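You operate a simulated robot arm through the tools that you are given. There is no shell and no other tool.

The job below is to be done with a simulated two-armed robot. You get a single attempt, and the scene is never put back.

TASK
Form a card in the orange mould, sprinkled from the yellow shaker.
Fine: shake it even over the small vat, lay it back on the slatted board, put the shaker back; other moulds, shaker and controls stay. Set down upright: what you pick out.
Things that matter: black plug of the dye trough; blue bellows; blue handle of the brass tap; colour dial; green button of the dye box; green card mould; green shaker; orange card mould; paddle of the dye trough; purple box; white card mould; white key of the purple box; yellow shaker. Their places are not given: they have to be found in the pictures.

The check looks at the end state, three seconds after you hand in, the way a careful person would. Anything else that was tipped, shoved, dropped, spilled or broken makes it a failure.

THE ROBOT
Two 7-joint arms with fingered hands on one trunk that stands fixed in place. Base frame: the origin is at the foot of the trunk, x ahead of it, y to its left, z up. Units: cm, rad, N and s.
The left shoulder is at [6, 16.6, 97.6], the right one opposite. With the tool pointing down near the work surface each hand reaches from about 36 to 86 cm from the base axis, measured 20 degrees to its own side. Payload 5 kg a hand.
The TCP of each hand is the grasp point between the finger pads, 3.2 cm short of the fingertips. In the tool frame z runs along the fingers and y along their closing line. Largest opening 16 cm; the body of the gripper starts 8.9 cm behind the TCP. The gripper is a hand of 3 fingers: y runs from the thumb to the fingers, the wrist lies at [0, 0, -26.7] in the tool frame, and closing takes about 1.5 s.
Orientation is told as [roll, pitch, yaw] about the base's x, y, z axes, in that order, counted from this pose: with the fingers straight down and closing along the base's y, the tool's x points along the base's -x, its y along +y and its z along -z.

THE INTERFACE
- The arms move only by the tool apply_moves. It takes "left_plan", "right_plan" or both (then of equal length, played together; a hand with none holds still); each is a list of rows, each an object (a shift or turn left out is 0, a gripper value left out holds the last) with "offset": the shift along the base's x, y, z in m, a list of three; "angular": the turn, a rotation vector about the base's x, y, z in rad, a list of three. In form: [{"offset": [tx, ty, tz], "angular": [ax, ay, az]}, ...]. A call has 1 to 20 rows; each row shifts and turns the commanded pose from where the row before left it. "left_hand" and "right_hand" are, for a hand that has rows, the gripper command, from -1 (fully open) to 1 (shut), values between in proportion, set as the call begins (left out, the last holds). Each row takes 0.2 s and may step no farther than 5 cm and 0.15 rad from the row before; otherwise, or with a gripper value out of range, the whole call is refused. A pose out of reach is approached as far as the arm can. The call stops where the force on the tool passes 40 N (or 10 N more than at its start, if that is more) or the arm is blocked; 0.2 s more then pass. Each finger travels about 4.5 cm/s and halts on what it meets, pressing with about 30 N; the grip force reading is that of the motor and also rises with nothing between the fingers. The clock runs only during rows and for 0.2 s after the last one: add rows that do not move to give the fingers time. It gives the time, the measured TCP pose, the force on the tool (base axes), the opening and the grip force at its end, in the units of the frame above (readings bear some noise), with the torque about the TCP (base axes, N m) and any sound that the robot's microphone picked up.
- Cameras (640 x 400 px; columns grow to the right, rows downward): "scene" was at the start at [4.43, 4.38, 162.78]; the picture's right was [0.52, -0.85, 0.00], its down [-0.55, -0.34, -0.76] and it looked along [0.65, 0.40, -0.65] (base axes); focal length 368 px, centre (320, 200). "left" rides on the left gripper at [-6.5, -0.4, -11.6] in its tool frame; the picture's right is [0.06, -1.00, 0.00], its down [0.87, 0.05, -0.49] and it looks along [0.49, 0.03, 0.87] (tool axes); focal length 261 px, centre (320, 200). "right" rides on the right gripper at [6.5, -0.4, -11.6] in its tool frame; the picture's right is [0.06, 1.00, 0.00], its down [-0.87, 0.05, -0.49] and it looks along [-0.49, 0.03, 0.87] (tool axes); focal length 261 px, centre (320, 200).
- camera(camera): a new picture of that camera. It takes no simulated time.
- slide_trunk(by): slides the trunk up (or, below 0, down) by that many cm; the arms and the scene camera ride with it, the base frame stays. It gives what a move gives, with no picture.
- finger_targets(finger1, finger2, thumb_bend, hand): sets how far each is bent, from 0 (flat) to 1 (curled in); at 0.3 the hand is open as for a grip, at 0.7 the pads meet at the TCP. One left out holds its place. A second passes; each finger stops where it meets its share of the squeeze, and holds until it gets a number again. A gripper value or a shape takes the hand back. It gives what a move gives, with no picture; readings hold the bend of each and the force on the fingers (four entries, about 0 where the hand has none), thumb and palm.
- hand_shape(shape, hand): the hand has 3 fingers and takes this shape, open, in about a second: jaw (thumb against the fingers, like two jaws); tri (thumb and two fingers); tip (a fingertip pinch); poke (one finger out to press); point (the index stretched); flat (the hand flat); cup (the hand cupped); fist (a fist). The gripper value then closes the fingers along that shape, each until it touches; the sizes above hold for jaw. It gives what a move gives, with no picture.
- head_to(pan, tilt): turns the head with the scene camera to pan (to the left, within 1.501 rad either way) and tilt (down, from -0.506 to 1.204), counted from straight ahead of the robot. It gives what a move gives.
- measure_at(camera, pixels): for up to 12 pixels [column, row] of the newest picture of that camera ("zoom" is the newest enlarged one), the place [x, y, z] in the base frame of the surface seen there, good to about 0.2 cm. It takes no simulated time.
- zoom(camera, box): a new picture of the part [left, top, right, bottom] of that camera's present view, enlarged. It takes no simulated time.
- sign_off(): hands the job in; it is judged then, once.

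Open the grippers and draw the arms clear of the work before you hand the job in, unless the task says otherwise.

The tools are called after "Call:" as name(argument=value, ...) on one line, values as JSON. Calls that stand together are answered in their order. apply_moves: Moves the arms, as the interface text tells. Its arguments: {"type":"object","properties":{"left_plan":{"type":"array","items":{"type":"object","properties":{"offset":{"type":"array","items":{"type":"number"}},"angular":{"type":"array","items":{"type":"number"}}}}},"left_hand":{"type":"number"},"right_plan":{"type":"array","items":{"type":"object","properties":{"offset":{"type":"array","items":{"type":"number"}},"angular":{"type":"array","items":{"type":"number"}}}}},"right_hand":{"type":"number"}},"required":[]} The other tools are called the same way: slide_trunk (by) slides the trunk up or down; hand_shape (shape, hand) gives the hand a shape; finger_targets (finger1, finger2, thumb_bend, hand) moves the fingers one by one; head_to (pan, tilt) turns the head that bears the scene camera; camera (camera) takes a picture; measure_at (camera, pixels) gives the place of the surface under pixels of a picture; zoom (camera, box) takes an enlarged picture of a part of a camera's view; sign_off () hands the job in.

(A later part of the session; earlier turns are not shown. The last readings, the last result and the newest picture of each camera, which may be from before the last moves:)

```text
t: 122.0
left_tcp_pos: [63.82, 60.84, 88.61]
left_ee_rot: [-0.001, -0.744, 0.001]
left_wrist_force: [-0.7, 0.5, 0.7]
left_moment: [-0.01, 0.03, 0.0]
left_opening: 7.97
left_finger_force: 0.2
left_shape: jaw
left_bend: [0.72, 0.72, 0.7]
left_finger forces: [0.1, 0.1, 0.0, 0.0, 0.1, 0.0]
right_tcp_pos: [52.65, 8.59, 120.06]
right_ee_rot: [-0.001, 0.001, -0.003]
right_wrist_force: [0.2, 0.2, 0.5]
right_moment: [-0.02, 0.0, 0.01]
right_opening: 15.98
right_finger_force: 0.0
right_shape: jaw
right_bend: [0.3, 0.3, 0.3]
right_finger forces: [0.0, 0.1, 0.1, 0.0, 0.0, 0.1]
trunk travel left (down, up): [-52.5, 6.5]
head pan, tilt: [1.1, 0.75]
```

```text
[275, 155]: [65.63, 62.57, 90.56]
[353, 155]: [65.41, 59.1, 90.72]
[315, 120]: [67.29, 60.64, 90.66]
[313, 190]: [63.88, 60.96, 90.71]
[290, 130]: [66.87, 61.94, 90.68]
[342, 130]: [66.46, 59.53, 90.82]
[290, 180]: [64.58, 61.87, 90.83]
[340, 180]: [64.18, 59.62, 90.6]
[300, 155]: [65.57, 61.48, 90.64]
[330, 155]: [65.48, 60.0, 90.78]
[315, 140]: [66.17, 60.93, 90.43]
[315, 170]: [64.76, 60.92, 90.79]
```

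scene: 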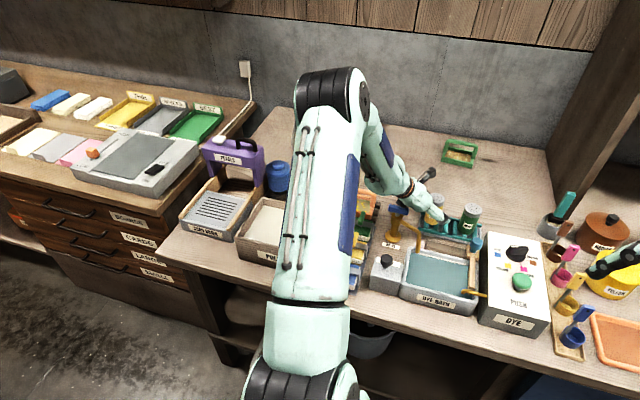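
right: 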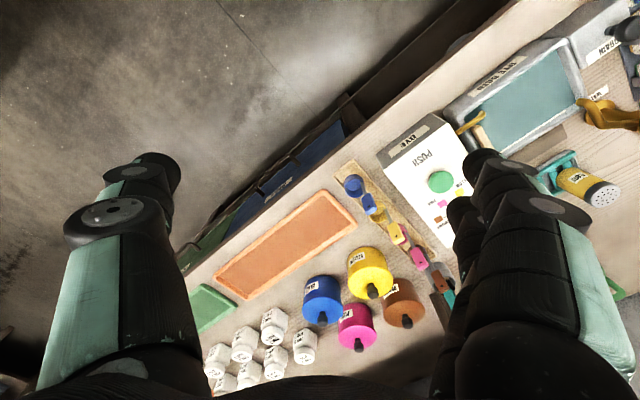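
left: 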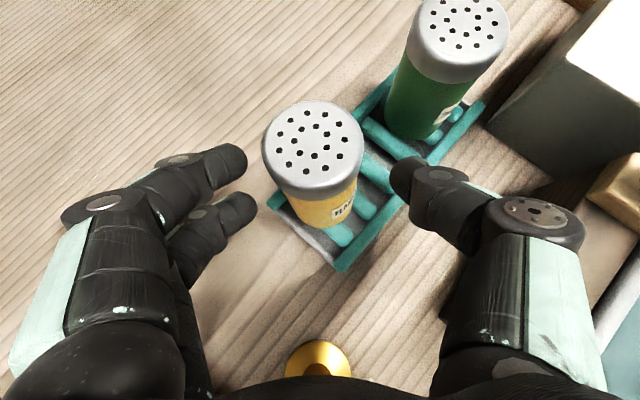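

The cap now reads within ~2° of level. I raise the hand straight up and check the lean in the scene view against the green shaker.

Call:
apply_moves(left_plan=[{"offset": [0, 0, 0.01]}, {"offset": [0, 0, 0.02]}, {"offset": [0, 0, 0.03]}, {"offset": [0, 0, 0.03]}, {"offset": [0, 0, 0.03]}, {"offset": [0, 0, 0.03]}, {}])

Call:
camera(camera="scene")

Call:
zoom(camera="scene", box=[418, 185, 488, 245])

Call:
measure_at(camera="zoom", pixels=[[165, 110], [115, 95], [215, 120], [175, 80], [155, 135], [135, 120], [200, 95], [130, 85], [190, 135], [165, 95], [150, 110], [185, 110]])

```text
t: 123.6
left_tcp_pos: [63.95, 60.65, 103.84]
left_ee_rot: [-0.002, -0.746, 0.004]
left_wrist_force: [0.7, -0.7, -0.5]
left_moment: [-0.01, 0.01, 0.04]
left_opening: 7.95
left_finger_force: 0.0
left_shape: jaw
left_bend: [0.72, 0.72, 0.7]
left_finger forces: [0.1, 0.0, 0.1, 0.1, 0.1, 0.0]
right_tcp_pos: [52.56, 8.56, 120.04]
right_ee_rot: [0.001, 0.0, -0.001]
right_wrist_force: [0.6, 0.5, 0.3]
right_moment: [0.01, 0.04, 0.01]
right_opening: 16.0
right_finger_force: 0.0
right_shape: jaw
right_bend: [0.3, 0.3, 0.3]
right_finger forces: [0.0, 0.0, 0.0, 0.0, 0.0, 0.0]
trunk travel left (down, up): [-52.5, 6.5]
head pan, tilt: [1.1, 0.75]
```

```text
taken
```

scene: 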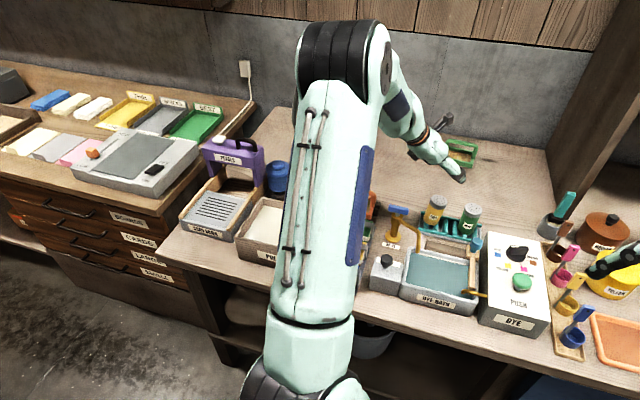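

```text
6.67 times, centred on (453, 215) of scene
```

zoom: 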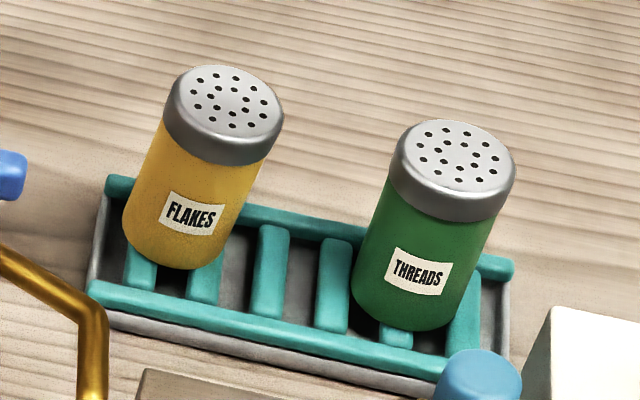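

```text
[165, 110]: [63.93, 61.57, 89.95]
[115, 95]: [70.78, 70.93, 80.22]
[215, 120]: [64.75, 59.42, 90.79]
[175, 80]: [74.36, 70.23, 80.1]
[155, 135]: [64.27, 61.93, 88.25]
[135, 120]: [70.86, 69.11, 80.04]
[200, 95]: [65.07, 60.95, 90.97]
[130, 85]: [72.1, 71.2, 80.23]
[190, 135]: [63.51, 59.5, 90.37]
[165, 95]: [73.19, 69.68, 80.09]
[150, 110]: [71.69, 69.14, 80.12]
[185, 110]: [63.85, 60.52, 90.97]
```

The yellow shaker now looks leaning the other way (toward the green one). I measure its cap top properly: its ellipse centre is at zoom (228,100).

Call:
measure_at(camera="zoom", pixels=[[228, 100], [185, 88], [270, 112], [238, 75], [218, 125], [200, 108], [255, 92], [205, 80], [250, 122], [228, 88], [215, 100], [243, 105]])

Call:
camera(camera="left")

Call:
zoom(camera="left", box=[275, 150, 425, 290])

```text
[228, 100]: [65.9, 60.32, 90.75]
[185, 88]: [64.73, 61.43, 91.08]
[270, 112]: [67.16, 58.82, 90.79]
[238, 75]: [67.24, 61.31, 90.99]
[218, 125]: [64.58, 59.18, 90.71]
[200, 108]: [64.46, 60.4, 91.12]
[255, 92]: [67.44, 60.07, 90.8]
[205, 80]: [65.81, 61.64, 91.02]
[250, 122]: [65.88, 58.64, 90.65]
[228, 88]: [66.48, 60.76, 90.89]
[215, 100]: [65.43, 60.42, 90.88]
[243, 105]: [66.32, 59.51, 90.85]
```

```text
taken
```

left: 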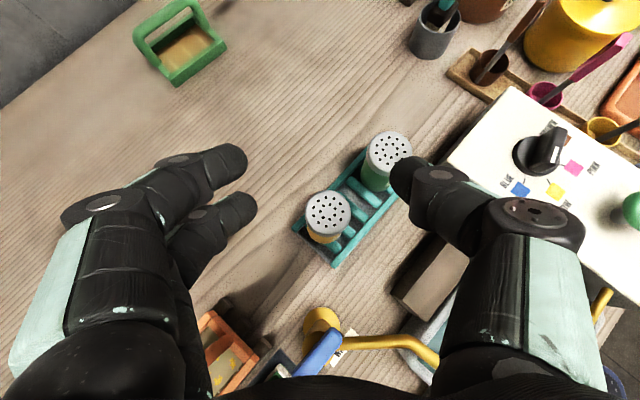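

```text
2.86 times, centred on (350, 220) of left
```

zoom: 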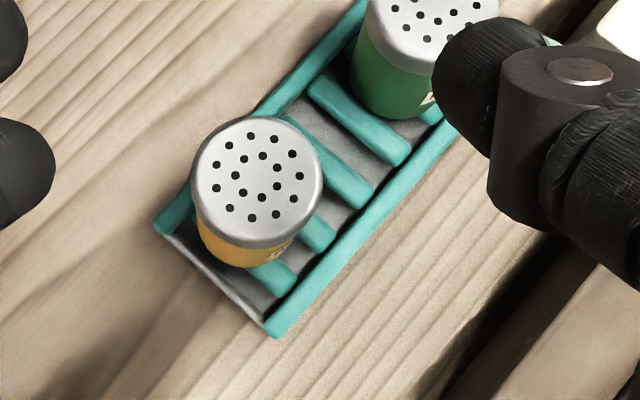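

The shaker leans ~5° the other way now. I wait a second and measure again to see whether it is rocking or static.

Call:
apply_moves(left_plan=[{}, {}, {}, {}, {}])

Call:
zoom(camera="scene", box=[418, 185, 488, 245])

Call:
measure_at(camera="zoom", pixels=[[228, 100], [185, 88], [270, 112], [238, 75], [218, 125], [200, 108], [255, 92], [205, 80], [250, 122], [228, 88], [215, 100], [243, 105]])

Call:
measure_at(camera="zoom", pixels=[[455, 160], [410, 150], [500, 170], [465, 130], [445, 185], [425, 170], [485, 150], [435, 135], [475, 185]])

```text
t: 124.8
left_tcp_pos: [63.96, 60.44, 103.79]
left_ee_rot: [0.0, -0.746, 0.0]
left_wrist_force: [-0.1, 0.0, 0.0]
left_moment: [-0.01, 0.01, 0.04]
left_opening: 7.96
left_finger_force: 0.1
left_shape: jaw
left_bend: [0.72, 0.72, 0.7]
left_finger forces: [0.0, 0.0, 0.1, 0.0, 0.0, 0.1]
right_tcp_pos: [52.58, 8.58, 119.98]
right_ee_rot: [0.0, 0.001, 0.0]
right_wrist_force: [0.0, 0.4, 0.2]
right_moment: [0.04, 0.01, 0.0]
right_opening: 15.98
right_finger_force: 0.1
right_shape: jaw
right_bend: [0.3, 0.3, 0.3]
right_finger forces: [0.1, 0.0, 0.0, 0.0, 0.1, 0.0]
trunk travel left (down, up): [-52.5, 6.5]
head pan, tilt: [1.1, 0.75]
```

```text
6.67 times, centred on (453, 215) of scene
```

zoom: 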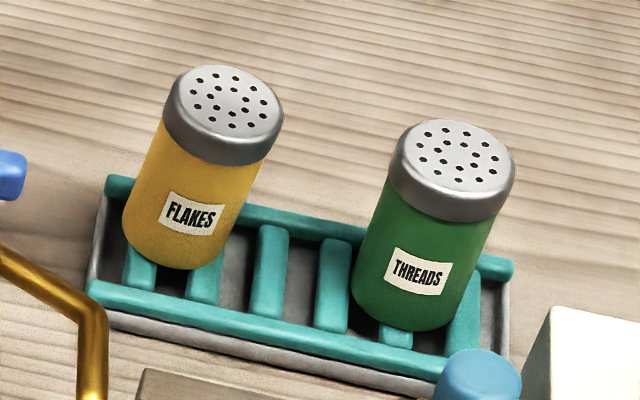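

```text
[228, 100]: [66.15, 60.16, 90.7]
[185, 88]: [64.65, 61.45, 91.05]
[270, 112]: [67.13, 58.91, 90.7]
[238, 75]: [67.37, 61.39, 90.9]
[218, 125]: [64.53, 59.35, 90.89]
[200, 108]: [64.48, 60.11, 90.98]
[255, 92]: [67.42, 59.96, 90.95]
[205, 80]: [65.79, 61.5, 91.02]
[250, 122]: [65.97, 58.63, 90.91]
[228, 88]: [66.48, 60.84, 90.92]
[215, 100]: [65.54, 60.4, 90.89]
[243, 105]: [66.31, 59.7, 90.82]
```

```text
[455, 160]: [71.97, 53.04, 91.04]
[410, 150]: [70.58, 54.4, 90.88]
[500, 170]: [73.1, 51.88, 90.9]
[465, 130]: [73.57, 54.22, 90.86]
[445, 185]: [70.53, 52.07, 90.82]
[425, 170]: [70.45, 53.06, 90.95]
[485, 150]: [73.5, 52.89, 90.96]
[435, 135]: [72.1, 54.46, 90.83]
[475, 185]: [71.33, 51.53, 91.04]
```

It is static, leaning ~5° toward −l (toward the green shaker), while the green one is level. I measure the base edge heights of both shakers to see what it is standing on.

Call:
measure_at(camera="zoom", pixels=[[126, 238], [135, 250], [150, 260], [165, 265], [180, 268], [195, 265], [207, 255], [218, 243], [140, 275], [205, 290], [268, 290], [245, 215]])

Call:
measure_at(camera="zoom", pixels=[[356, 295], [365, 308], [380, 320], [395, 326], [412, 328], [430, 325], [445, 315], [330, 310], [398, 338], [465, 320], [300, 230], [160, 205]])

Call:
zoom(camera="scene", box=[425, 205, 460, 235])

```text
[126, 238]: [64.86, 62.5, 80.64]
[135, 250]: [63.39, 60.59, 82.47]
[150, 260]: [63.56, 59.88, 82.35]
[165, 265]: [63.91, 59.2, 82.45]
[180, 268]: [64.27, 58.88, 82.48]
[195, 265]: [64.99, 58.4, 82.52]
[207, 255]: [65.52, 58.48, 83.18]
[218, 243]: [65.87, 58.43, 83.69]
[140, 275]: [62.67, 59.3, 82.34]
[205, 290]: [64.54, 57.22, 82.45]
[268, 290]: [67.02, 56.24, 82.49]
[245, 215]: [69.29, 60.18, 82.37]
```

```text
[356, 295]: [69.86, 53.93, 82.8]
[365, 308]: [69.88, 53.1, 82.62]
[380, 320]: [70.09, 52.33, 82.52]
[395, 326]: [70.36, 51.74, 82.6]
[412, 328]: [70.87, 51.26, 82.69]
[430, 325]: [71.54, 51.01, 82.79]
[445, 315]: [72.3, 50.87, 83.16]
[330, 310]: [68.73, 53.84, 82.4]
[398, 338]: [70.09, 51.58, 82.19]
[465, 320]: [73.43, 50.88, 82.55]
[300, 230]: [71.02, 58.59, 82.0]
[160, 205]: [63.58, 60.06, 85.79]
```

```text
13.33 times, centred on (442, 220) of scene
```

zoom: 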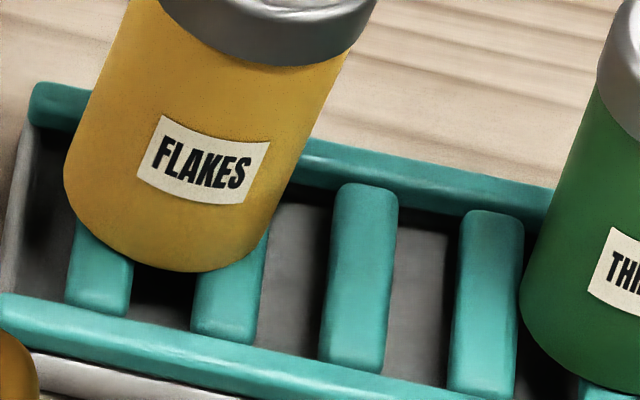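

The base is back at its original place but the shaker leans ~5°, so I'll regrasp once more, make it level, set it down with firm contact and watch it before leaving. I descend again to the grasp pose.

Call:
apply_moves(left_plan=[{"offset": [0.001, 0.0, -0.03]}, {"offset": [0, 0, -0.03]}, {"offset": [0, 0, -0.03]}, {"offset": [0, 0, -0.025]}, {"offset": [0, 0, -0.02]}, {"offset": [0, 0, -0.01]}, {"offset": [0, 0, -0.007]}, {}, {}])

Call:
camera(camera="left")

Call:
measure_at(camera="left", pixels=[[285, 155], [365, 155], [325, 120], [325, 190], [300, 130], [350, 130], [300, 180], [350, 180], [310, 155], [340, 155]])

```text
t: 126.8
left_tcp_pos: [63.91, 60.78, 88.49]
left_ee_rot: [0.001, -0.745, 0.0]
left_wrist_force: [-0.5, 0.2, -0.4]
left_moment: [-0.01, 0.0, 0.01]
left_opening: 7.95
left_finger_force: 0.1
left_shape: jaw
left_bend: [0.72, 0.72, 0.7]
left_finger forces: [0.1, 0.0, 0.1, 0.0, 0.0, 0.0]
right_tcp_pos: [52.44, 8.56, 120.09]
right_ee_rot: [0.0, 0.0, -0.002]
right_wrist_force: [0.9, 0.4, -0.8]
right_moment: [0.03, 0.0, -0.02]
right_opening: 16.0
right_finger_force: 0.0
right_shape: jaw
right_bend: [0.3, 0.3, 0.3]
right_finger forces: [0.0, 0.1, 0.0, 0.0, 0.0, 0.1]
trunk travel left (down, up): [-52.5, 6.5]
head pan, tilt: [1.1, 0.75]
```

```text
taken
```

left: 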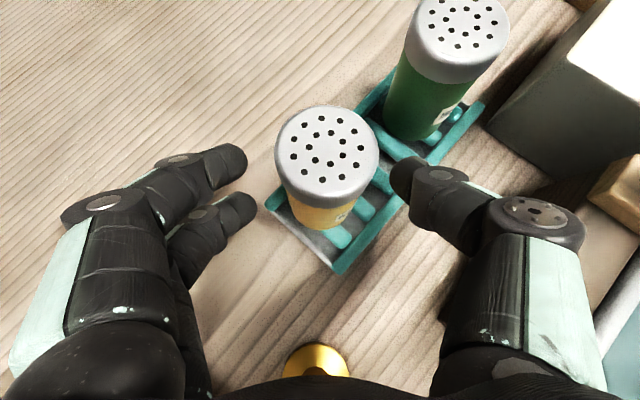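

```text
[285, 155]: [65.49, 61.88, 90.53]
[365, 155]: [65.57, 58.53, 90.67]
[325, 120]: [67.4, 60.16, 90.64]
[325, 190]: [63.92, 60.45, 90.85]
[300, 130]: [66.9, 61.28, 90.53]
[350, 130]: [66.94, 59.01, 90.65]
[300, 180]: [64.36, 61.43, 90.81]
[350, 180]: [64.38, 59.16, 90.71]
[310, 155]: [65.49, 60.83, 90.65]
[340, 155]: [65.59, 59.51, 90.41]
```

From here the shaker leans about 4° toward +x. I close again, lift 1 cm and measure its lean in the hand.

Call:
apply_moves(left_plan=[{}, {}, {}, {}, {}, {}, {}], left_hand=1)

Call:
apply_moves(left_plan=[{"offset": [0, 0, 0.005]}, {"offset": [0, 0, 0.005]}, {}, {}])

Call:
camera(camera="left")

Call:
measure_at(camera="left", pixels=[[278, 155], [360, 155], [318, 118], [318, 190], [295, 130], [342, 130], [295, 180], [342, 180], [305, 155], [333, 155], [318, 140], [318, 170]])

```text
t: 128.4
left_tcp_pos: [63.93, 60.67, 88.38]
left_ee_rot: [0.001, -0.745, -0.002]
left_wrist_force: [0.1, 0.8, 0.3]
left_moment: [-0.01, 0.02, -0.01]
left_opening: 3.76
left_finger_force: 30.2
left_shape: jaw
left_bend: [0.73, 0.73, 0.7]
left_finger forces: [13.5, 12.9, 0.0, 0.0, 26.9, 0.0]
right_tcp_pos: [52.5, 8.66, 120.02]
right_ee_rot: [0.0, -0.002, -0.003]
right_wrist_force: [0.1, 0.4, -0.3]
right_moment: [-0.01, 0.01, -0.01]
right_opening: 15.95
right_finger_force: 0.0
right_shape: jaw
right_bend: [0.3, 0.3, 0.3]
right_finger forces: [0.1, 0.0, 0.0, 0.1, 0.0, 0.0]
trunk travel left (down, up): [-52.5, 6.5]
head pan, tilt: [1.1, 0.75]
```

```text
t: 129.4
left_tcp_pos: [63.94, 60.61, 89.6]
left_ee_rot: [-0.001, -0.744, 0.0]
left_wrist_force: [-0.7, -0.4, 0.2]
left_moment: [-0.03, 0.01, -0.05]
left_opening: 3.76
left_finger_force: 30.2
left_shape: jaw
left_bend: [0.73, 0.73, 0.7]
left_finger forces: [13.5, 12.9, 0.0, 0.1, 27.0, 0.0]
right_tcp_pos: [52.4, 8.55, 119.97]
right_ee_rot: [-0.001, 0.0, -0.003]
right_wrist_force: [0.9, 0.4, -0.2]
right_moment: [0.0, -0.01, -0.01]
right_opening: 16.0
right_finger_force: 0.1
right_shape: jaw
right_bend: [0.3, 0.3, 0.3]
right_finger forces: [0.0, 0.0, 0.0, 0.1, 0.0, 0.0]
trunk travel left (down, up): [-52.5, 6.5]
head pan, tilt: [1.1, 0.75]
```

```text
taken
```

left: 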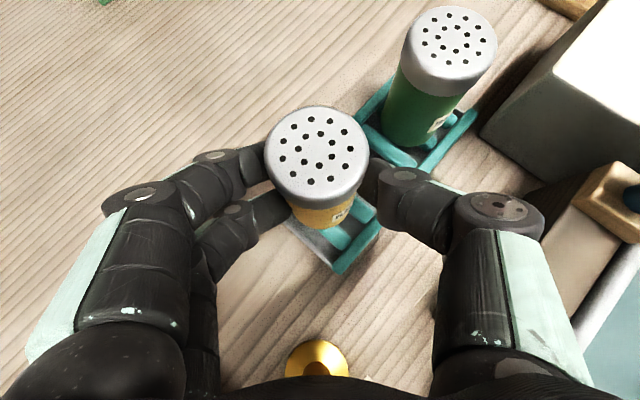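

```text
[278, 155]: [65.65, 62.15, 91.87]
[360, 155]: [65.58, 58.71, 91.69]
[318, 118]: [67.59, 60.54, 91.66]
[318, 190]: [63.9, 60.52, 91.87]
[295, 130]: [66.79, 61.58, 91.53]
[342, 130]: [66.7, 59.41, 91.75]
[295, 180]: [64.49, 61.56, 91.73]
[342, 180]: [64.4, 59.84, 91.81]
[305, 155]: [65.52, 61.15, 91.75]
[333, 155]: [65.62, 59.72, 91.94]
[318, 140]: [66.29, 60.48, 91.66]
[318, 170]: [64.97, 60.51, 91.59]
```

In the hand it leans ~0.05 rad toward +x. I rotate the hand −0.05 rad about y, shift slightly, and re-measure the cap.

Call:
apply_moves(left_plan=[{"offset": [-0.001, 0.001, 0], "angular": [0, -0.05, 0]}, {}, {}])

Call:
camera(camera="left")

Call:
measure_at(camera="left", pixels=[[278, 155], [360, 155], [318, 118], [318, 190], [295, 130], [342, 130], [295, 180], [342, 180], [305, 155], [333, 155], [318, 140], [318, 170]])

Call:
measure_at(camera="left", pixels=[[283, 140], [355, 140], [283, 170], [355, 170], [305, 122], [332, 122], [305, 187], [332, 187], [290, 155], [347, 155], [318, 130], [318, 180]])

Call:
zoom(camera="scene", box=[418, 185, 488, 245])

```text
t: 130.2
left_tcp_pos: [63.95, 60.92, 89.49]
left_ee_rot: [-0.001, -0.795, 0.0]
left_wrist_force: [-0.7, 0.5, -0.8]
left_moment: [-0.04, 0.01, 0.01]
left_opening: 3.76
left_finger_force: 30.2
left_shape: jaw
left_bend: [0.73, 0.73, 0.7]
left_finger forces: [13.5, 12.8, 0.0, 0.0, 26.9, 0.0]
right_tcp_pos: [52.5, 8.72, 120.09]
right_ee_rot: [0.001, 0.0, -0.003]
right_wrist_force: [-0.5, 0.3, -0.1]
right_moment: [0.02, 0.03, -0.03]
right_opening: 16.0
right_finger_force: 0.1
right_shape: jaw
right_bend: [0.3, 0.3, 0.3]
right_finger forces: [0.0, 0.0, 0.0, 0.0, 0.0, 0.0]
trunk travel left (down, up): [-52.5, 6.5]
head pan, tilt: [1.1, 0.75]
```

```text
taken
```

left: 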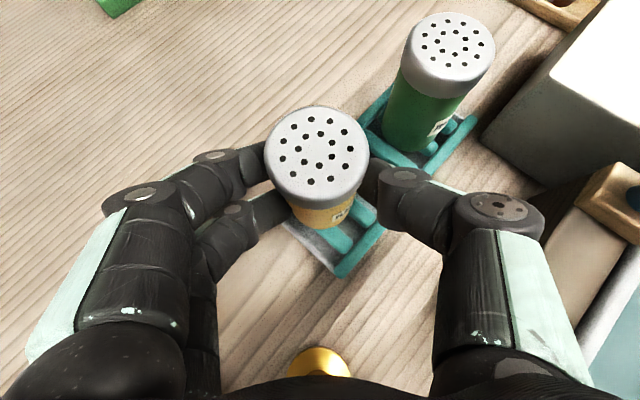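

```text
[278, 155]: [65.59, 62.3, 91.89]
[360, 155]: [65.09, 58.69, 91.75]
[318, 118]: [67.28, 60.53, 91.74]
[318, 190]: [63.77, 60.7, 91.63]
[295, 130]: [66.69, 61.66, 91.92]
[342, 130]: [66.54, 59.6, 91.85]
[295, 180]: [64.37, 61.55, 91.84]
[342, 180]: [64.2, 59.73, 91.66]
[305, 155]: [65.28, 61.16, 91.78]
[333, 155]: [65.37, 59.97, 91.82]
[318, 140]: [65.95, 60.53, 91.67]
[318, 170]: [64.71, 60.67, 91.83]
```

```text
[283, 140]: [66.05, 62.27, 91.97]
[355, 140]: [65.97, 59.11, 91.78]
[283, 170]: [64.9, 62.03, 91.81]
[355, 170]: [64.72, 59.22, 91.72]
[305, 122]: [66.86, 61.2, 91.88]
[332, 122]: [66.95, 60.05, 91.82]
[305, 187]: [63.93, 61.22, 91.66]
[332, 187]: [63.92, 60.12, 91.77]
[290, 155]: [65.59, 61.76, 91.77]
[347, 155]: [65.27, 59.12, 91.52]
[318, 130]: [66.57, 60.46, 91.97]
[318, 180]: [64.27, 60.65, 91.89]
```

```text
6.67 times, centred on (453, 215) of scene
```

zoom: 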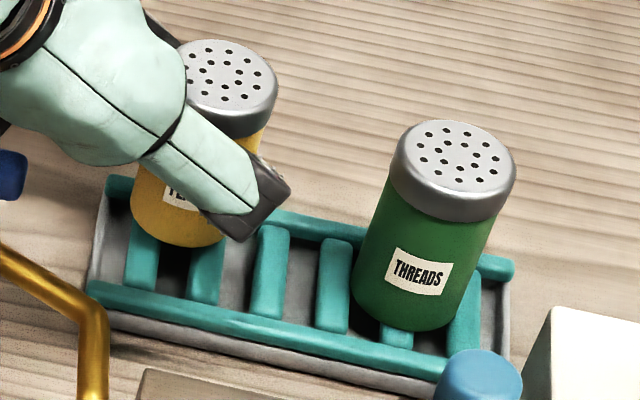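

Averaging gives a lean of about (−0.04, −0.04) rad with ±0.02 noise. I take two more sets of points to average out the noise.

Call:
measure_at(camera="left", pixels=[[276, 150], [276, 160], [280, 172], [361, 150], [361, 160], [357, 172], [310, 116], [326, 116], [318, 120], [310, 192], [326, 192], [318, 188]])

Call:
measure_at(camera="left", pixels=[[278, 145], [278, 165], [282, 152], [359, 145], [359, 165], [355, 155], [300, 118], [335, 118], [322, 122], [300, 190], [335, 190], [322, 190]])

```text
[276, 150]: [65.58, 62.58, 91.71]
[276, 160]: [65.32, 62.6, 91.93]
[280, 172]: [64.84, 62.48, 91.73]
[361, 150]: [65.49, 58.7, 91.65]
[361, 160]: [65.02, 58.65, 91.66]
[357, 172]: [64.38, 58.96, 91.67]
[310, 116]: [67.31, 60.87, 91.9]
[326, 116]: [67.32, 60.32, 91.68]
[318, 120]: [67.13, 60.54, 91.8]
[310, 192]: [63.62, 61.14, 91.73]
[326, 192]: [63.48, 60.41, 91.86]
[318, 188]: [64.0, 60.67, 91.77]
```

```text
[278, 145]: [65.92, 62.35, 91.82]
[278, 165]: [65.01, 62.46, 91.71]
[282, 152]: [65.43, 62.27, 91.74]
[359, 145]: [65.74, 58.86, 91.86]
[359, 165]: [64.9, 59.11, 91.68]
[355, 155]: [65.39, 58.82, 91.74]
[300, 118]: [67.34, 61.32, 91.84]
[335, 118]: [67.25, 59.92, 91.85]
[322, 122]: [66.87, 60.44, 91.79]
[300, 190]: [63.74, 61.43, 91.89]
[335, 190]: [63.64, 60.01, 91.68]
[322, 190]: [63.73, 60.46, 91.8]
```

Refined: the shaker is level within ~1.5°, cap centre (65.45,60.65). I apply a tiny correction and lower 0.8 cm, then continue in half-millimetre steps to firm contact.

Call:
apply_moves(left_plan=[{"offset": [0, 0, 0], "angular": [-0.02, 0.01, 0]}, {"offset": [0, 0, -0.004]}, {"offset": [0, 0, -0.003]}, {"offset": [0, 0, -0.001]}, {}])

Call:
apply_moves(left_plan=[{"offset": [0, 0, -0.0007]}, {}])

Call:
apply_moves(left_plan=[{"offset": [0, 0, -0.0005]}, {}])

```text
t: 131.4
left_tcp_pos: [63.83, 60.93, 88.64]
left_ee_rot: [-0.03, -0.787, 0.02]
left_wrist_force: [-0.3, 0.7, -0.4]
left_moment: [0.01, 0.0, 0.0]
left_opening: 3.77
left_finger_force: 30.1
left_shape: jaw
left_bend: [0.73, 0.73, 0.7]
left_finger forces: [13.5, 12.9, 0.0, 0.0, 27.0, 0.0]
right_tcp_pos: [52.65, 8.63, 119.9]
right_ee_rot: [0.001, 0.001, -0.002]
right_wrist_force: [0.6, 0.4, 0.6]
right_moment: [-0.01, -0.01, 0.01]
right_opening: 15.97
right_finger_force: 0.0
right_shape: jaw
right_bend: [0.3, 0.3, 0.3]
right_finger forces: [0.1, 0.0, 0.0, 0.0, 0.0, 0.1]
trunk travel left (down, up): [-52.5, 6.5]
head pan, tilt: [1.1, 0.75]
```

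```text
t: 132.0
left_tcp_pos: [63.89, 60.84, 88.63]
left_ee_rot: [-0.03, -0.784, 0.021]
left_wrist_force: [0.1, -0.8, -0.7]
left_moment: [0.0, -0.01, -0.03]
left_opening: 3.76
left_finger_force: 29.3
left_shape: jaw
left_bend: [0.73, 0.73, 0.7]
left_finger forces: [13.5, 12.9, 0.0, 0.0, 27.1, 0.0]
right_tcp_pos: [52.54, 8.63, 120.02]
right_ee_rot: [0.0, 0.001, -0.002]
right_wrist_force: [-0.3, 0.5, -0.2]
right_moment: [0.01, 0.01, -0.01]
right_opening: 15.99
right_finger_force: 0.1
right_shape: jaw
right_bend: [0.3, 0.3, 0.3]
right_finger forces: [0.1, 0.0, 0.0, 0.1, 0.1, 0.0]
trunk travel left (down, up): [-52.5, 6.5]
head pan, tilt: [1.1, 0.75]
```

```text
t: 132.6
left_tcp_pos: [63.92, 60.83, 88.67]
left_ee_rot: [-0.028, -0.786, 0.02]
left_wrist_force: [0.3, -0.1, -0.8]
left_moment: [-0.04, 0.01, 0.04]
left_opening: 3.78
left_finger_force: 29.9
left_shape: jaw
left_bend: [0.73, 0.73, 0.7]
left_finger forces: [13.5, 12.8, 0.0, 0.1, 26.9, 0.1]
right_tcp_pos: [52.44, 8.68, 120.04]
right_ee_rot: [0.0, -0.001, -0.002]
right_wrist_force: [0.2, 0.7, 0.1]
right_moment: [0.01, 0.03, 0.04]
right_opening: 15.97
right_finger_force: 0.0
right_shape: jaw
right_bend: [0.3, 0.3, 0.3]
right_finger forces: [0.1, 0.0, 0.0, 0.0, 0.0, 0.0]
trunk travel left (down, up): [-52.5, 6.5]
head pan, tilt: [1.1, 0.75]
```

No contact force yet; I continue down in 0.7 mm steps until the vertical force rises to a few newtons.

Call:
apply_moves(left_plan=[{"offset": [0, 0, -0.0007]}, {}])

Call:
apply_moves(left_plan=[{"offset": [0, 0, -0.0007]}, {}])

Call:
apply_moves(left_plan=[{"offset": [0, 0, -0.0005]}, {}])

```text
t: 133.2
left_tcp_pos: [63.83, 60.99, 88.6]
left_ee_rot: [-0.03, -0.785, 0.021]
left_wrist_force: [0.8, 1.0, -0.6]
left_moment: [0.02, 0.0, 0.01]
left_opening: 3.77
left_finger_force: 30.6
left_shape: jaw
left_bend: [0.73, 0.73, 0.7]
left_finger forces: [13.6, 12.9, 0.1, 0.1, 27.0, 0.0]
right_tcp_pos: [52.54, 8.6, 120.05]
right_ee_rot: [0.001, 0.0, -0.002]
right_wrist_force: [0.7, -0.6, -0.3]
right_moment: [-0.01, 0.02, 0.01]
right_opening: 16.01
right_finger_force: 0.1
right_shape: jaw
right_bend: [0.3, 0.3, 0.3]
right_finger forces: [0.0, 0.0, 0.0, 0.0, 0.0, 0.0]
trunk travel left (down, up): [-52.5, 6.5]
head pan, tilt: [1.1, 0.75]
```

```text
t: 133.8
left_tcp_pos: [63.85, 60.88, 88.38]
left_ee_rot: [-0.03, -0.786, 0.022]
left_wrist_force: [-0.1, -0.1, 0.0]
left_moment: [0.0, -0.01, -0.02]
left_opening: 3.74
left_finger_force: 30.2
left_shape: jaw
left_bend: [0.73, 0.73, 0.7]
left_finger forces: [13.5, 12.8, 0.1, 0.1, 26.9, 0.1]
right_tcp_pos: [52.61, 8.55, 120.08]
right_ee_rot: [0.0, 0.0, -0.002]
right_wrist_force: [0.6, -0.8, 0.5]
right_moment: [-0.01, -0.01, 0.02]
right_opening: 15.99
right_finger_force: 0.1
right_shape: jaw
right_bend: [0.3, 0.3, 0.3]
right_finger forces: [0.0, 0.0, 0.1, 0.0, 0.0, 0.1]
trunk travel left (down, up): [-52.5, 6.5]
head pan, tilt: [1.1, 0.75]
```

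```text
t: 134.4
left_tcp_pos: [63.92, 61.02, 88.58]
left_ee_rot: [-0.03, -0.786, 0.021]
left_wrist_force: [0.0, -0.1, -1.3]
left_moment: [0.0, 0.02, -0.02]
left_opening: 3.78
left_finger_force: 29.9
left_shape: jaw
left_bend: [0.73, 0.73, 0.7]
left_finger forces: [13.5, 12.9, 0.1, 0.1, 26.9, 0.1]
right_tcp_pos: [52.55, 8.64, 120.08]
right_ee_rot: [0.001, 0.0, 0.0]
right_wrist_force: [0.8, 0.4, -0.4]
right_moment: [-0.01, 0.0, 0.02]
right_opening: 15.99
right_finger_force: 0.2
right_shape: jaw
right_bend: [0.3, 0.3, 0.3]
right_finger forces: [0.0, 0.0, 0.0, 0.0, 0.1, 0.1]
trunk travel left (down, up): [-52.5, 6.5]
head pan, tilt: [1.1, 0.75]
```

Still no contact (total 1.1 cm down). I take a picture to check the height and continue with 1 mm steps.

Call:
apply_moves(left_plan=[{"offset": [0, 0, -0.001]}, {}])

Call:
camera(camera="left")

Call:
measure_at(camera="left", pixels=[[278, 145], [278, 165], [282, 152], [359, 145], [359, 165], [355, 155], [300, 118], [335, 118], [322, 122], [300, 190], [335, 190], [322, 190]])

```text
t: 135.0
left_tcp_pos: [63.92, 60.93, 88.33]
left_ee_rot: [-0.029, -0.787, 0.021]
left_wrist_force: [-1.2, 1.1, 4.7]
left_moment: [-0.04, -0.04, -0.01]
left_opening: 3.75
left_finger_force: 29.9
left_shape: jaw
left_bend: [0.73, 0.73, 0.7]
left_finger forces: [13.7, 13.5, 0.0, 0.0, 27.6, 0.0]
right_tcp_pos: [52.5, 8.52, 119.99]
right_ee_rot: [-0.002, 0.001, 0.0]
right_wrist_force: [0.4, 0.0, 0.0]
right_moment: [-0.01, 0.0, 0.02]
right_opening: 16.01
right_finger_force: 0.1
right_shape: jaw
right_bend: [0.3, 0.3, 0.3]
right_finger forces: [0.0, 0.0, 0.1, 0.0, 0.0, 0.0]
trunk travel left (down, up): [-52.5, 6.5]
head pan, tilt: [1.1, 0.75]
```

```text
taken
```

left: 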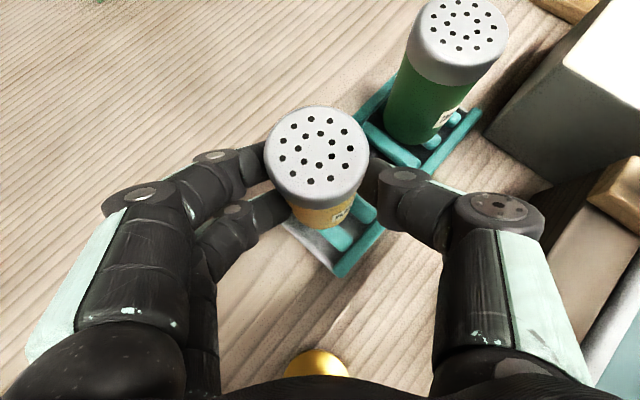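

```text
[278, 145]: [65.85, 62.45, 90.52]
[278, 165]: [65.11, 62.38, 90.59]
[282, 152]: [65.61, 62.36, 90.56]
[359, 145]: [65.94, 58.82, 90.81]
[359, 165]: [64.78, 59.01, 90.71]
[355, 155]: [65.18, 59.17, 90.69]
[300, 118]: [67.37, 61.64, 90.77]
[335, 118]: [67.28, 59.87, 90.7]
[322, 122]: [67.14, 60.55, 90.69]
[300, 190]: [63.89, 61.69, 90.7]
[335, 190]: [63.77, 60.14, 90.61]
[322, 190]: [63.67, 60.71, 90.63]
```

Contact: 4.7 N upward, cap at z≈90.66, which equals the original standing height in this close view. I take another set of points to judge the lean precisely.

Call:
measure_at(camera="left", pixels=[[276, 150], [276, 160], [280, 172], [361, 150], [361, 160], [357, 172], [310, 116], [326, 116], [318, 120], [310, 192], [326, 192], [318, 188]])

Call:
measure_at(camera="left", pixels=[[283, 140], [355, 140], [283, 170], [355, 170], [305, 122], [332, 122], [305, 187], [332, 187], [290, 155], [347, 155], [318, 130], [318, 180]])

Call:
measure_at(camera="left", pixels=[[277, 155], [284, 145], [284, 165], [358, 155], [352, 145], [352, 165], [295, 122], [340, 122], [330, 120], [295, 188], [340, 188], [330, 190]])

```text
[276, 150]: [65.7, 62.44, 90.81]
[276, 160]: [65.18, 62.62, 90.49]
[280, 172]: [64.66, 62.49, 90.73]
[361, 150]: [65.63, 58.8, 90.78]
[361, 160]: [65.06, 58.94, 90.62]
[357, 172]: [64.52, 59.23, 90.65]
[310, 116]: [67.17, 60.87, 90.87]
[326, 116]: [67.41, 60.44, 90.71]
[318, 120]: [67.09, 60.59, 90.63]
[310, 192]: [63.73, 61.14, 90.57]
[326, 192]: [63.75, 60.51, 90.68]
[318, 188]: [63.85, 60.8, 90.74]
```

```text
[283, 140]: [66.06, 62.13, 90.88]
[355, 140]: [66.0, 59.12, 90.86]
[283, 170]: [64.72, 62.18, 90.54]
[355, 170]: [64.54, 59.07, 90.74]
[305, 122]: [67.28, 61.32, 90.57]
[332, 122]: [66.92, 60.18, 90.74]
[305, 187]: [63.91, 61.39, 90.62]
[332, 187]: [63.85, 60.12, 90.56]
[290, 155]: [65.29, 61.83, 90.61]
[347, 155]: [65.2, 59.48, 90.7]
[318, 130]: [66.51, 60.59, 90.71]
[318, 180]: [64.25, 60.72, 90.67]
```

```text
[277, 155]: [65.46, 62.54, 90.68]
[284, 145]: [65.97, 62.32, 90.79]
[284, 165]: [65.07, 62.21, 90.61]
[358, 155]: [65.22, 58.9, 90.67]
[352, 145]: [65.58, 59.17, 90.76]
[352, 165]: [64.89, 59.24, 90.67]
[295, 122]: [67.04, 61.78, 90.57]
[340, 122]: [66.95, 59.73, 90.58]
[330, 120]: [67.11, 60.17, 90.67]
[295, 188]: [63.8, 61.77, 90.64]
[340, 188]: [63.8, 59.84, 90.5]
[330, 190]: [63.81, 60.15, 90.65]
```

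The lean is within 1–1.5°, contact firm. I release very gently: a small opening first (to ~4.2 cm), then wait and look.

Call:
apply_moves(left_plan=[{}, {}, {}], left_hand=0.48)

Call:
camera(camera="left")

Call:
apply_moves(left_plan=[{}, {}, {}], left_hand=0.3)

Call:
camera(camera="left")

```text
t: 135.8
left_tcp_pos: [63.82, 60.86, 88.25]
left_ee_rot: [-0.029, -0.786, 0.021]
left_wrist_force: [-0.8, 0.4, 0.8]
left_moment: [0.0, 0.02, -0.01]
left_opening: 4.19
left_finger_force: 0.0
left_shape: jaw
left_bend: [0.73, 0.73, 0.7]
left_finger forces: [0.4, 0.0, 0.1, 0.1, 0.8, 0.0]
right_tcp_pos: [52.61, 8.55, 120.01]
right_ee_rot: [-0.001, -0.001, -0.001]
right_wrist_force: [-0.6, 0.3, -0.5]
right_moment: [-0.01, 0.02, -0.04]
right_opening: 16.02
right_finger_force: 0.0
right_shape: jaw
right_bend: [0.3, 0.3, 0.3]
right_finger forces: [0.1, 0.1, 0.0, 0.0, 0.0, 0.0]
trunk travel left (down, up): [-52.5, 6.5]
head pan, tilt: [1.1, 0.75]
```

```text
taken
```

left: 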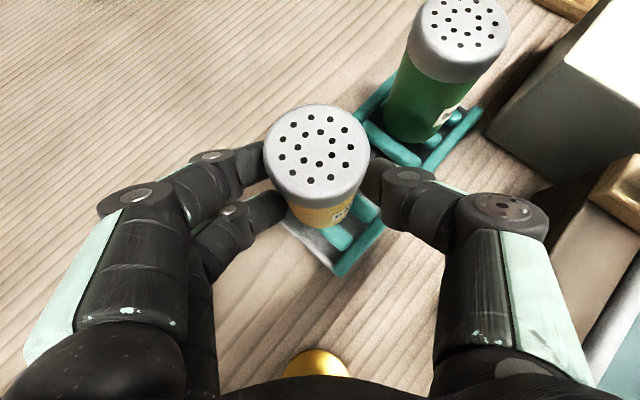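

```text
t: 136.6
left_tcp_pos: [63.87, 60.92, 88.19]
left_ee_rot: [-0.029, -0.784, 0.02]
left_wrist_force: [-0.2, -0.5, 0.0]
left_moment: [-0.01, -0.02, 0.02]
left_opening: 5.55
left_finger_force: 0.2
left_shape: jaw
left_bend: [0.73, 0.73, 0.7]
left_finger forces: [0.2, 0.0, 0.0, 0.0, 0.0, 0.1]
right_tcp_pos: [52.42, 8.58, 120.01]
right_ee_rot: [0.001, -0.001, -0.002]
right_wrist_force: [-0.2, -0.9, -0.8]
right_moment: [0.0, -0.02, 0.0]
right_opening: 16.01
right_finger_force: 0.0
right_shape: jaw
right_bend: [0.3, 0.3, 0.3]
right_finger forces: [0.1, 0.1, 0.0, 0.1, 0.0, 0.0]
trunk travel left (down, up): [-52.5, 6.5]
head pan, tilt: [1.1, 0.75]
```

```text
taken
```

left: 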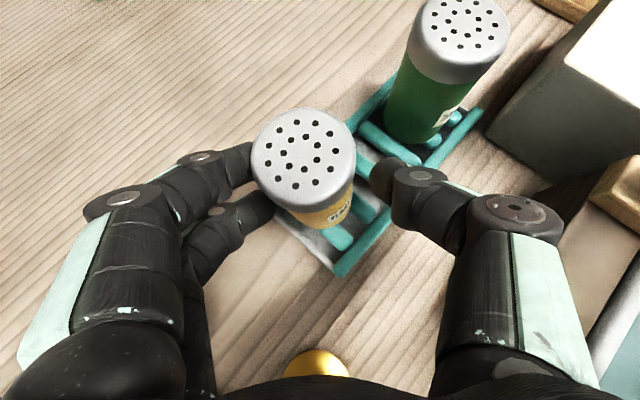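

With the fingers loosened the cap drifted ~0.5 cm toward +y, so the shaker by itself tips a little that way. I open fully and measure how it settles.

Call:
apply_moves(left_plan=[{}, {}, {}, {}, {}], left_hand=0)

Call:
camera(camera="left")

Call:
zoom(camera="left", box=[230, 80, 430, 290])

Call:
zoom(camera="scene", box=[418, 185, 488, 245])

```text
t: 137.8
left_tcp_pos: [63.83, 60.92, 88.23]
left_ee_rot: [-0.029, -0.786, 0.021]
left_wrist_force: [0.3, 0.8, -0.3]
left_moment: [-0.03, 0.02, 0.02]
left_opening: 7.94
left_finger_force: 0.0
left_shape: jaw
left_bend: [0.72, 0.72, 0.7]
left_finger forces: [0.1, 0.0, 0.1, 0.1, 0.0, 0.0]
right_tcp_pos: [52.48, 8.63, 120.04]
right_ee_rot: [0.0, -0.002, -0.001]
right_wrist_force: [-0.1, 0.3, -0.1]
right_moment: [0.01, -0.03, 0.02]
right_opening: 16.0
right_finger_force: 0.1
right_shape: jaw
right_bend: [0.3, 0.3, 0.3]
right_finger forces: [0.0, 0.1, 0.0, 0.0, 0.0, 0.0]
trunk travel left (down, up): [-52.5, 6.5]
head pan, tilt: [1.1, 0.75]
```

```text
taken
```

left: 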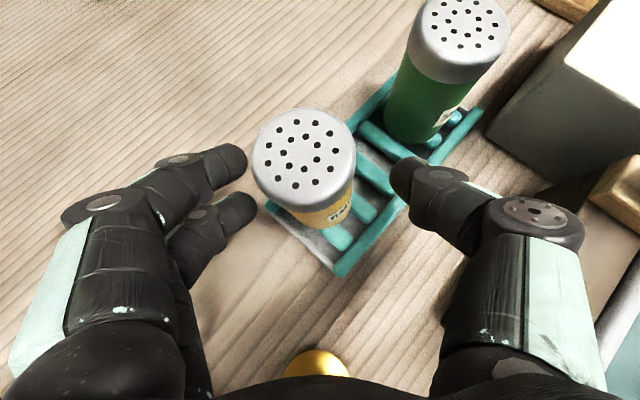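

```text
1.90 times, centred on (330, 185) of left
```

zoom: 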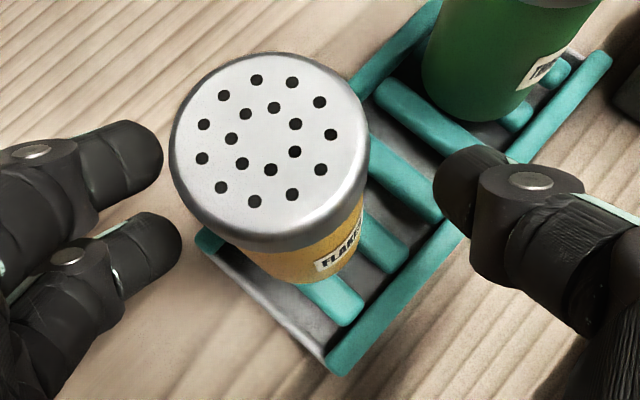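

```text
6.67 times, centred on (453, 215) of scene
```

zoom: 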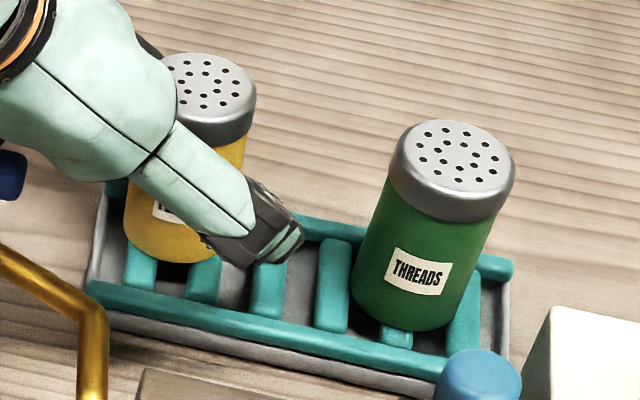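

It stays at a slight lean even with the fingers fully open. I measure this lean with several points for comparison.

Call:
measure_at(camera="left", pixels=[[263, 155], [265, 165], [268, 145], [345, 150], [345, 160], [342, 140], [295, 117], [315, 117], [305, 120], [295, 198], [315, 196], [305, 195]])

Call:
measure_at(camera="left", pixels=[[270, 155], [275, 140], [275, 172], [338, 155], [335, 138], [335, 172], [290, 125], [320, 125], [305, 128], [290, 190], [320, 188], [305, 188]])

Call:
measure_at(camera="zoom", pixels=[[215, 75], [245, 90], [220, 60], [205, 105], [235, 70], [195, 80], [225, 100], [240, 105], [200, 65], [128, 240], [150, 255], [190, 258]])

```text
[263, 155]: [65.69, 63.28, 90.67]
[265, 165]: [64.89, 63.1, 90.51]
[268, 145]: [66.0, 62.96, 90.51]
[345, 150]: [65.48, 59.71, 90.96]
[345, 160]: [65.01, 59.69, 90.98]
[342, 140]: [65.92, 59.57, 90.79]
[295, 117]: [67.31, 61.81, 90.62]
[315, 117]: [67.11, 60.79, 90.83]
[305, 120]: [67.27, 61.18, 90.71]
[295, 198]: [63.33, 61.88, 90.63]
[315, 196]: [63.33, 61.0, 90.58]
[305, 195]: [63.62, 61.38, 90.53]
```

```text
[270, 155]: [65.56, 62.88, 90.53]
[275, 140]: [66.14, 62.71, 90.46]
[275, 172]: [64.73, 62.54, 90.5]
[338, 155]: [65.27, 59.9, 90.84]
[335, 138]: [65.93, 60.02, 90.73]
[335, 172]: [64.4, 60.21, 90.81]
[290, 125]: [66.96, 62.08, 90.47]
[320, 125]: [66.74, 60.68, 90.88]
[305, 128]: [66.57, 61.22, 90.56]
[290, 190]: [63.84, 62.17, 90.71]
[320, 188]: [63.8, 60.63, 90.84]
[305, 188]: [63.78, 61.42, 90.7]
```

```text
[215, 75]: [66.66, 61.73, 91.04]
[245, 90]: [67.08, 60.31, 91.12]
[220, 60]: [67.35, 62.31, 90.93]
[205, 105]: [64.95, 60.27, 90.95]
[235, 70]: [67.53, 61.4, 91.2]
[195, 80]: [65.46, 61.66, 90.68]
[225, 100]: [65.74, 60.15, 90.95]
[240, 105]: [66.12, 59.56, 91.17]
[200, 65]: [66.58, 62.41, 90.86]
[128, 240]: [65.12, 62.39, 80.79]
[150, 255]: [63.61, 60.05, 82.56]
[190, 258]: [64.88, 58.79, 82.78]
```

The lean (+y, ~0.10 rad ≈ 6°) equals the first one, so it seems a geometric seat effect. I raise the hand clear and look closely at how the base sits on the slats.

Call:
apply_moves(left_plan=[{"offset": [0, 0.002, 0.01]}, {"offset": [0, 0.002, 0.02]}, {"offset": [0, 0, 0.03]}, {"offset": [0, 0, 0.03]}, {"offset": [0, 0, 0.03]}, {"offset": [0, 0, 0.03]}, {}])

Call:
zoom(camera="scene", box=[422, 192, 462, 232])

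Call:
camera(camera="left")

Call:
zoom(camera="left", box=[280, 160, 380, 280])

```text
t: 139.4
left_tcp_pos: [63.85, 61.16, 103.23]
left_ee_rot: [-0.031, -0.786, 0.022]
left_wrist_force: [1.2, -0.1, 0.2]
left_moment: [-0.06, 0.01, -0.02]
left_opening: 7.93
left_finger_force: 0.2
left_shape: jaw
left_bend: [0.72, 0.72, 0.7]
left_finger forces: [0.0, 0.0, 0.0, 0.0, 0.0, 0.0]
right_tcp_pos: [52.57, 8.62, 120.0]
right_ee_rot: [0.0, 0.0, -0.001]
right_wrist_force: [1.1, 0.2, -0.4]
right_moment: [0.01, 0.02, 0.0]
right_opening: 16.0
right_finger_force: 0.0
right_shape: jaw
right_bend: [0.3, 0.3, 0.3]
right_finger forces: [0.1, 0.0, 0.1, 0.0, 0.0, 0.0]
trunk travel left (down, up): [-52.5, 6.5]
head pan, tilt: [1.1, 0.75]
```

```text
10.00 times, centred on (442, 212) of scene
```

zoom: 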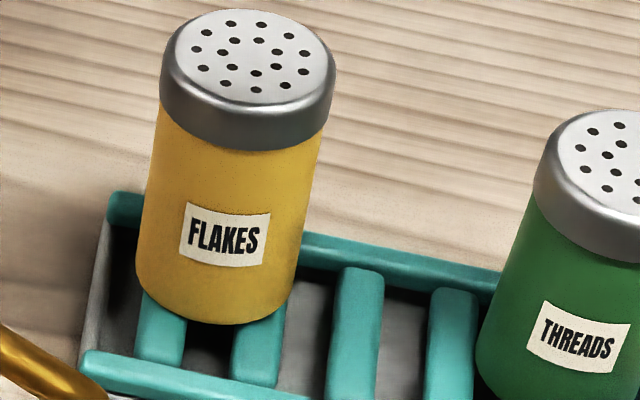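

```text
taken
```

left: 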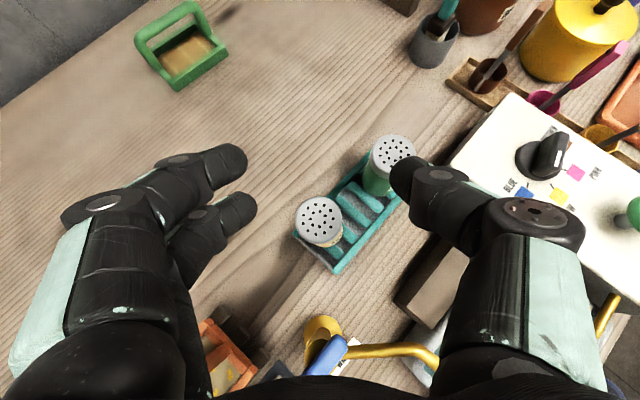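

```text
3.33 times, centred on (330, 220) of left
```

zoom: 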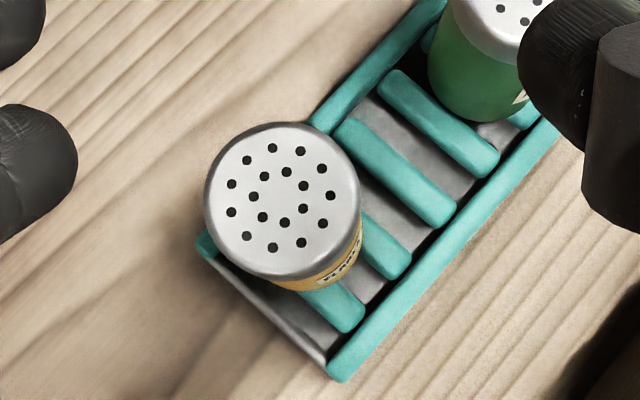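

I can't see an obstruction; the shaker sits rather close to the back rail (green stands centred). I'll regrasp and set it about 1 cm further forward, centred between rails and slats, where it should stand level. Down to the grasp pose again.

Call:
apply_moves(left_plan=[{"offset": [0, -0.001, -0.03]}, {"offset": [0, -0.0015, -0.03]}, {"offset": [0, 0, -0.03]}, {"offset": [0, 0, -0.025]}, {"offset": [0, 0, -0.02]}, {"offset": [0, 0, -0.012]}, {}, {}])

Call:
camera(camera="left")

```text
t: 141.2
left_tcp_pos: [63.93, 61.23, 88.7]
left_ee_rot: [-0.029, -0.786, 0.02]
left_wrist_force: [-0.3, 0.1, 0.6]
left_moment: [0.0, 0.0, 0.01]
left_opening: 7.94
left_finger_force: 0.0
left_shape: jaw
left_bend: [0.72, 0.72, 0.7]
left_finger forces: [0.1, 0.1, 0.0, 0.0, 0.0, 0.1]
right_tcp_pos: [52.53, 8.54, 119.97]
right_ee_rot: [-0.001, 0.0, -0.002]
right_wrist_force: [-0.5, 0.4, 0.1]
right_moment: [0.01, 0.01, 0.03]
right_opening: 15.99
right_finger_force: 0.1
right_shape: jaw
right_bend: [0.3, 0.3, 0.3]
right_finger forces: [0.0, 0.1, 0.0, 0.0, 0.0, 0.0]
trunk travel left (down, up): [-52.5, 6.5]
head pan, tilt: [1.1, 0.75]
```

```text
taken
```

left: 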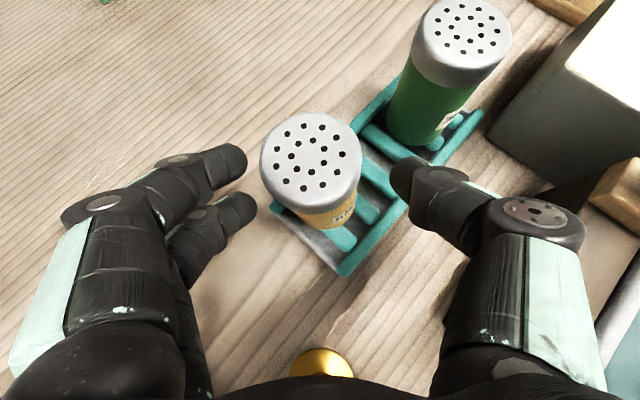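

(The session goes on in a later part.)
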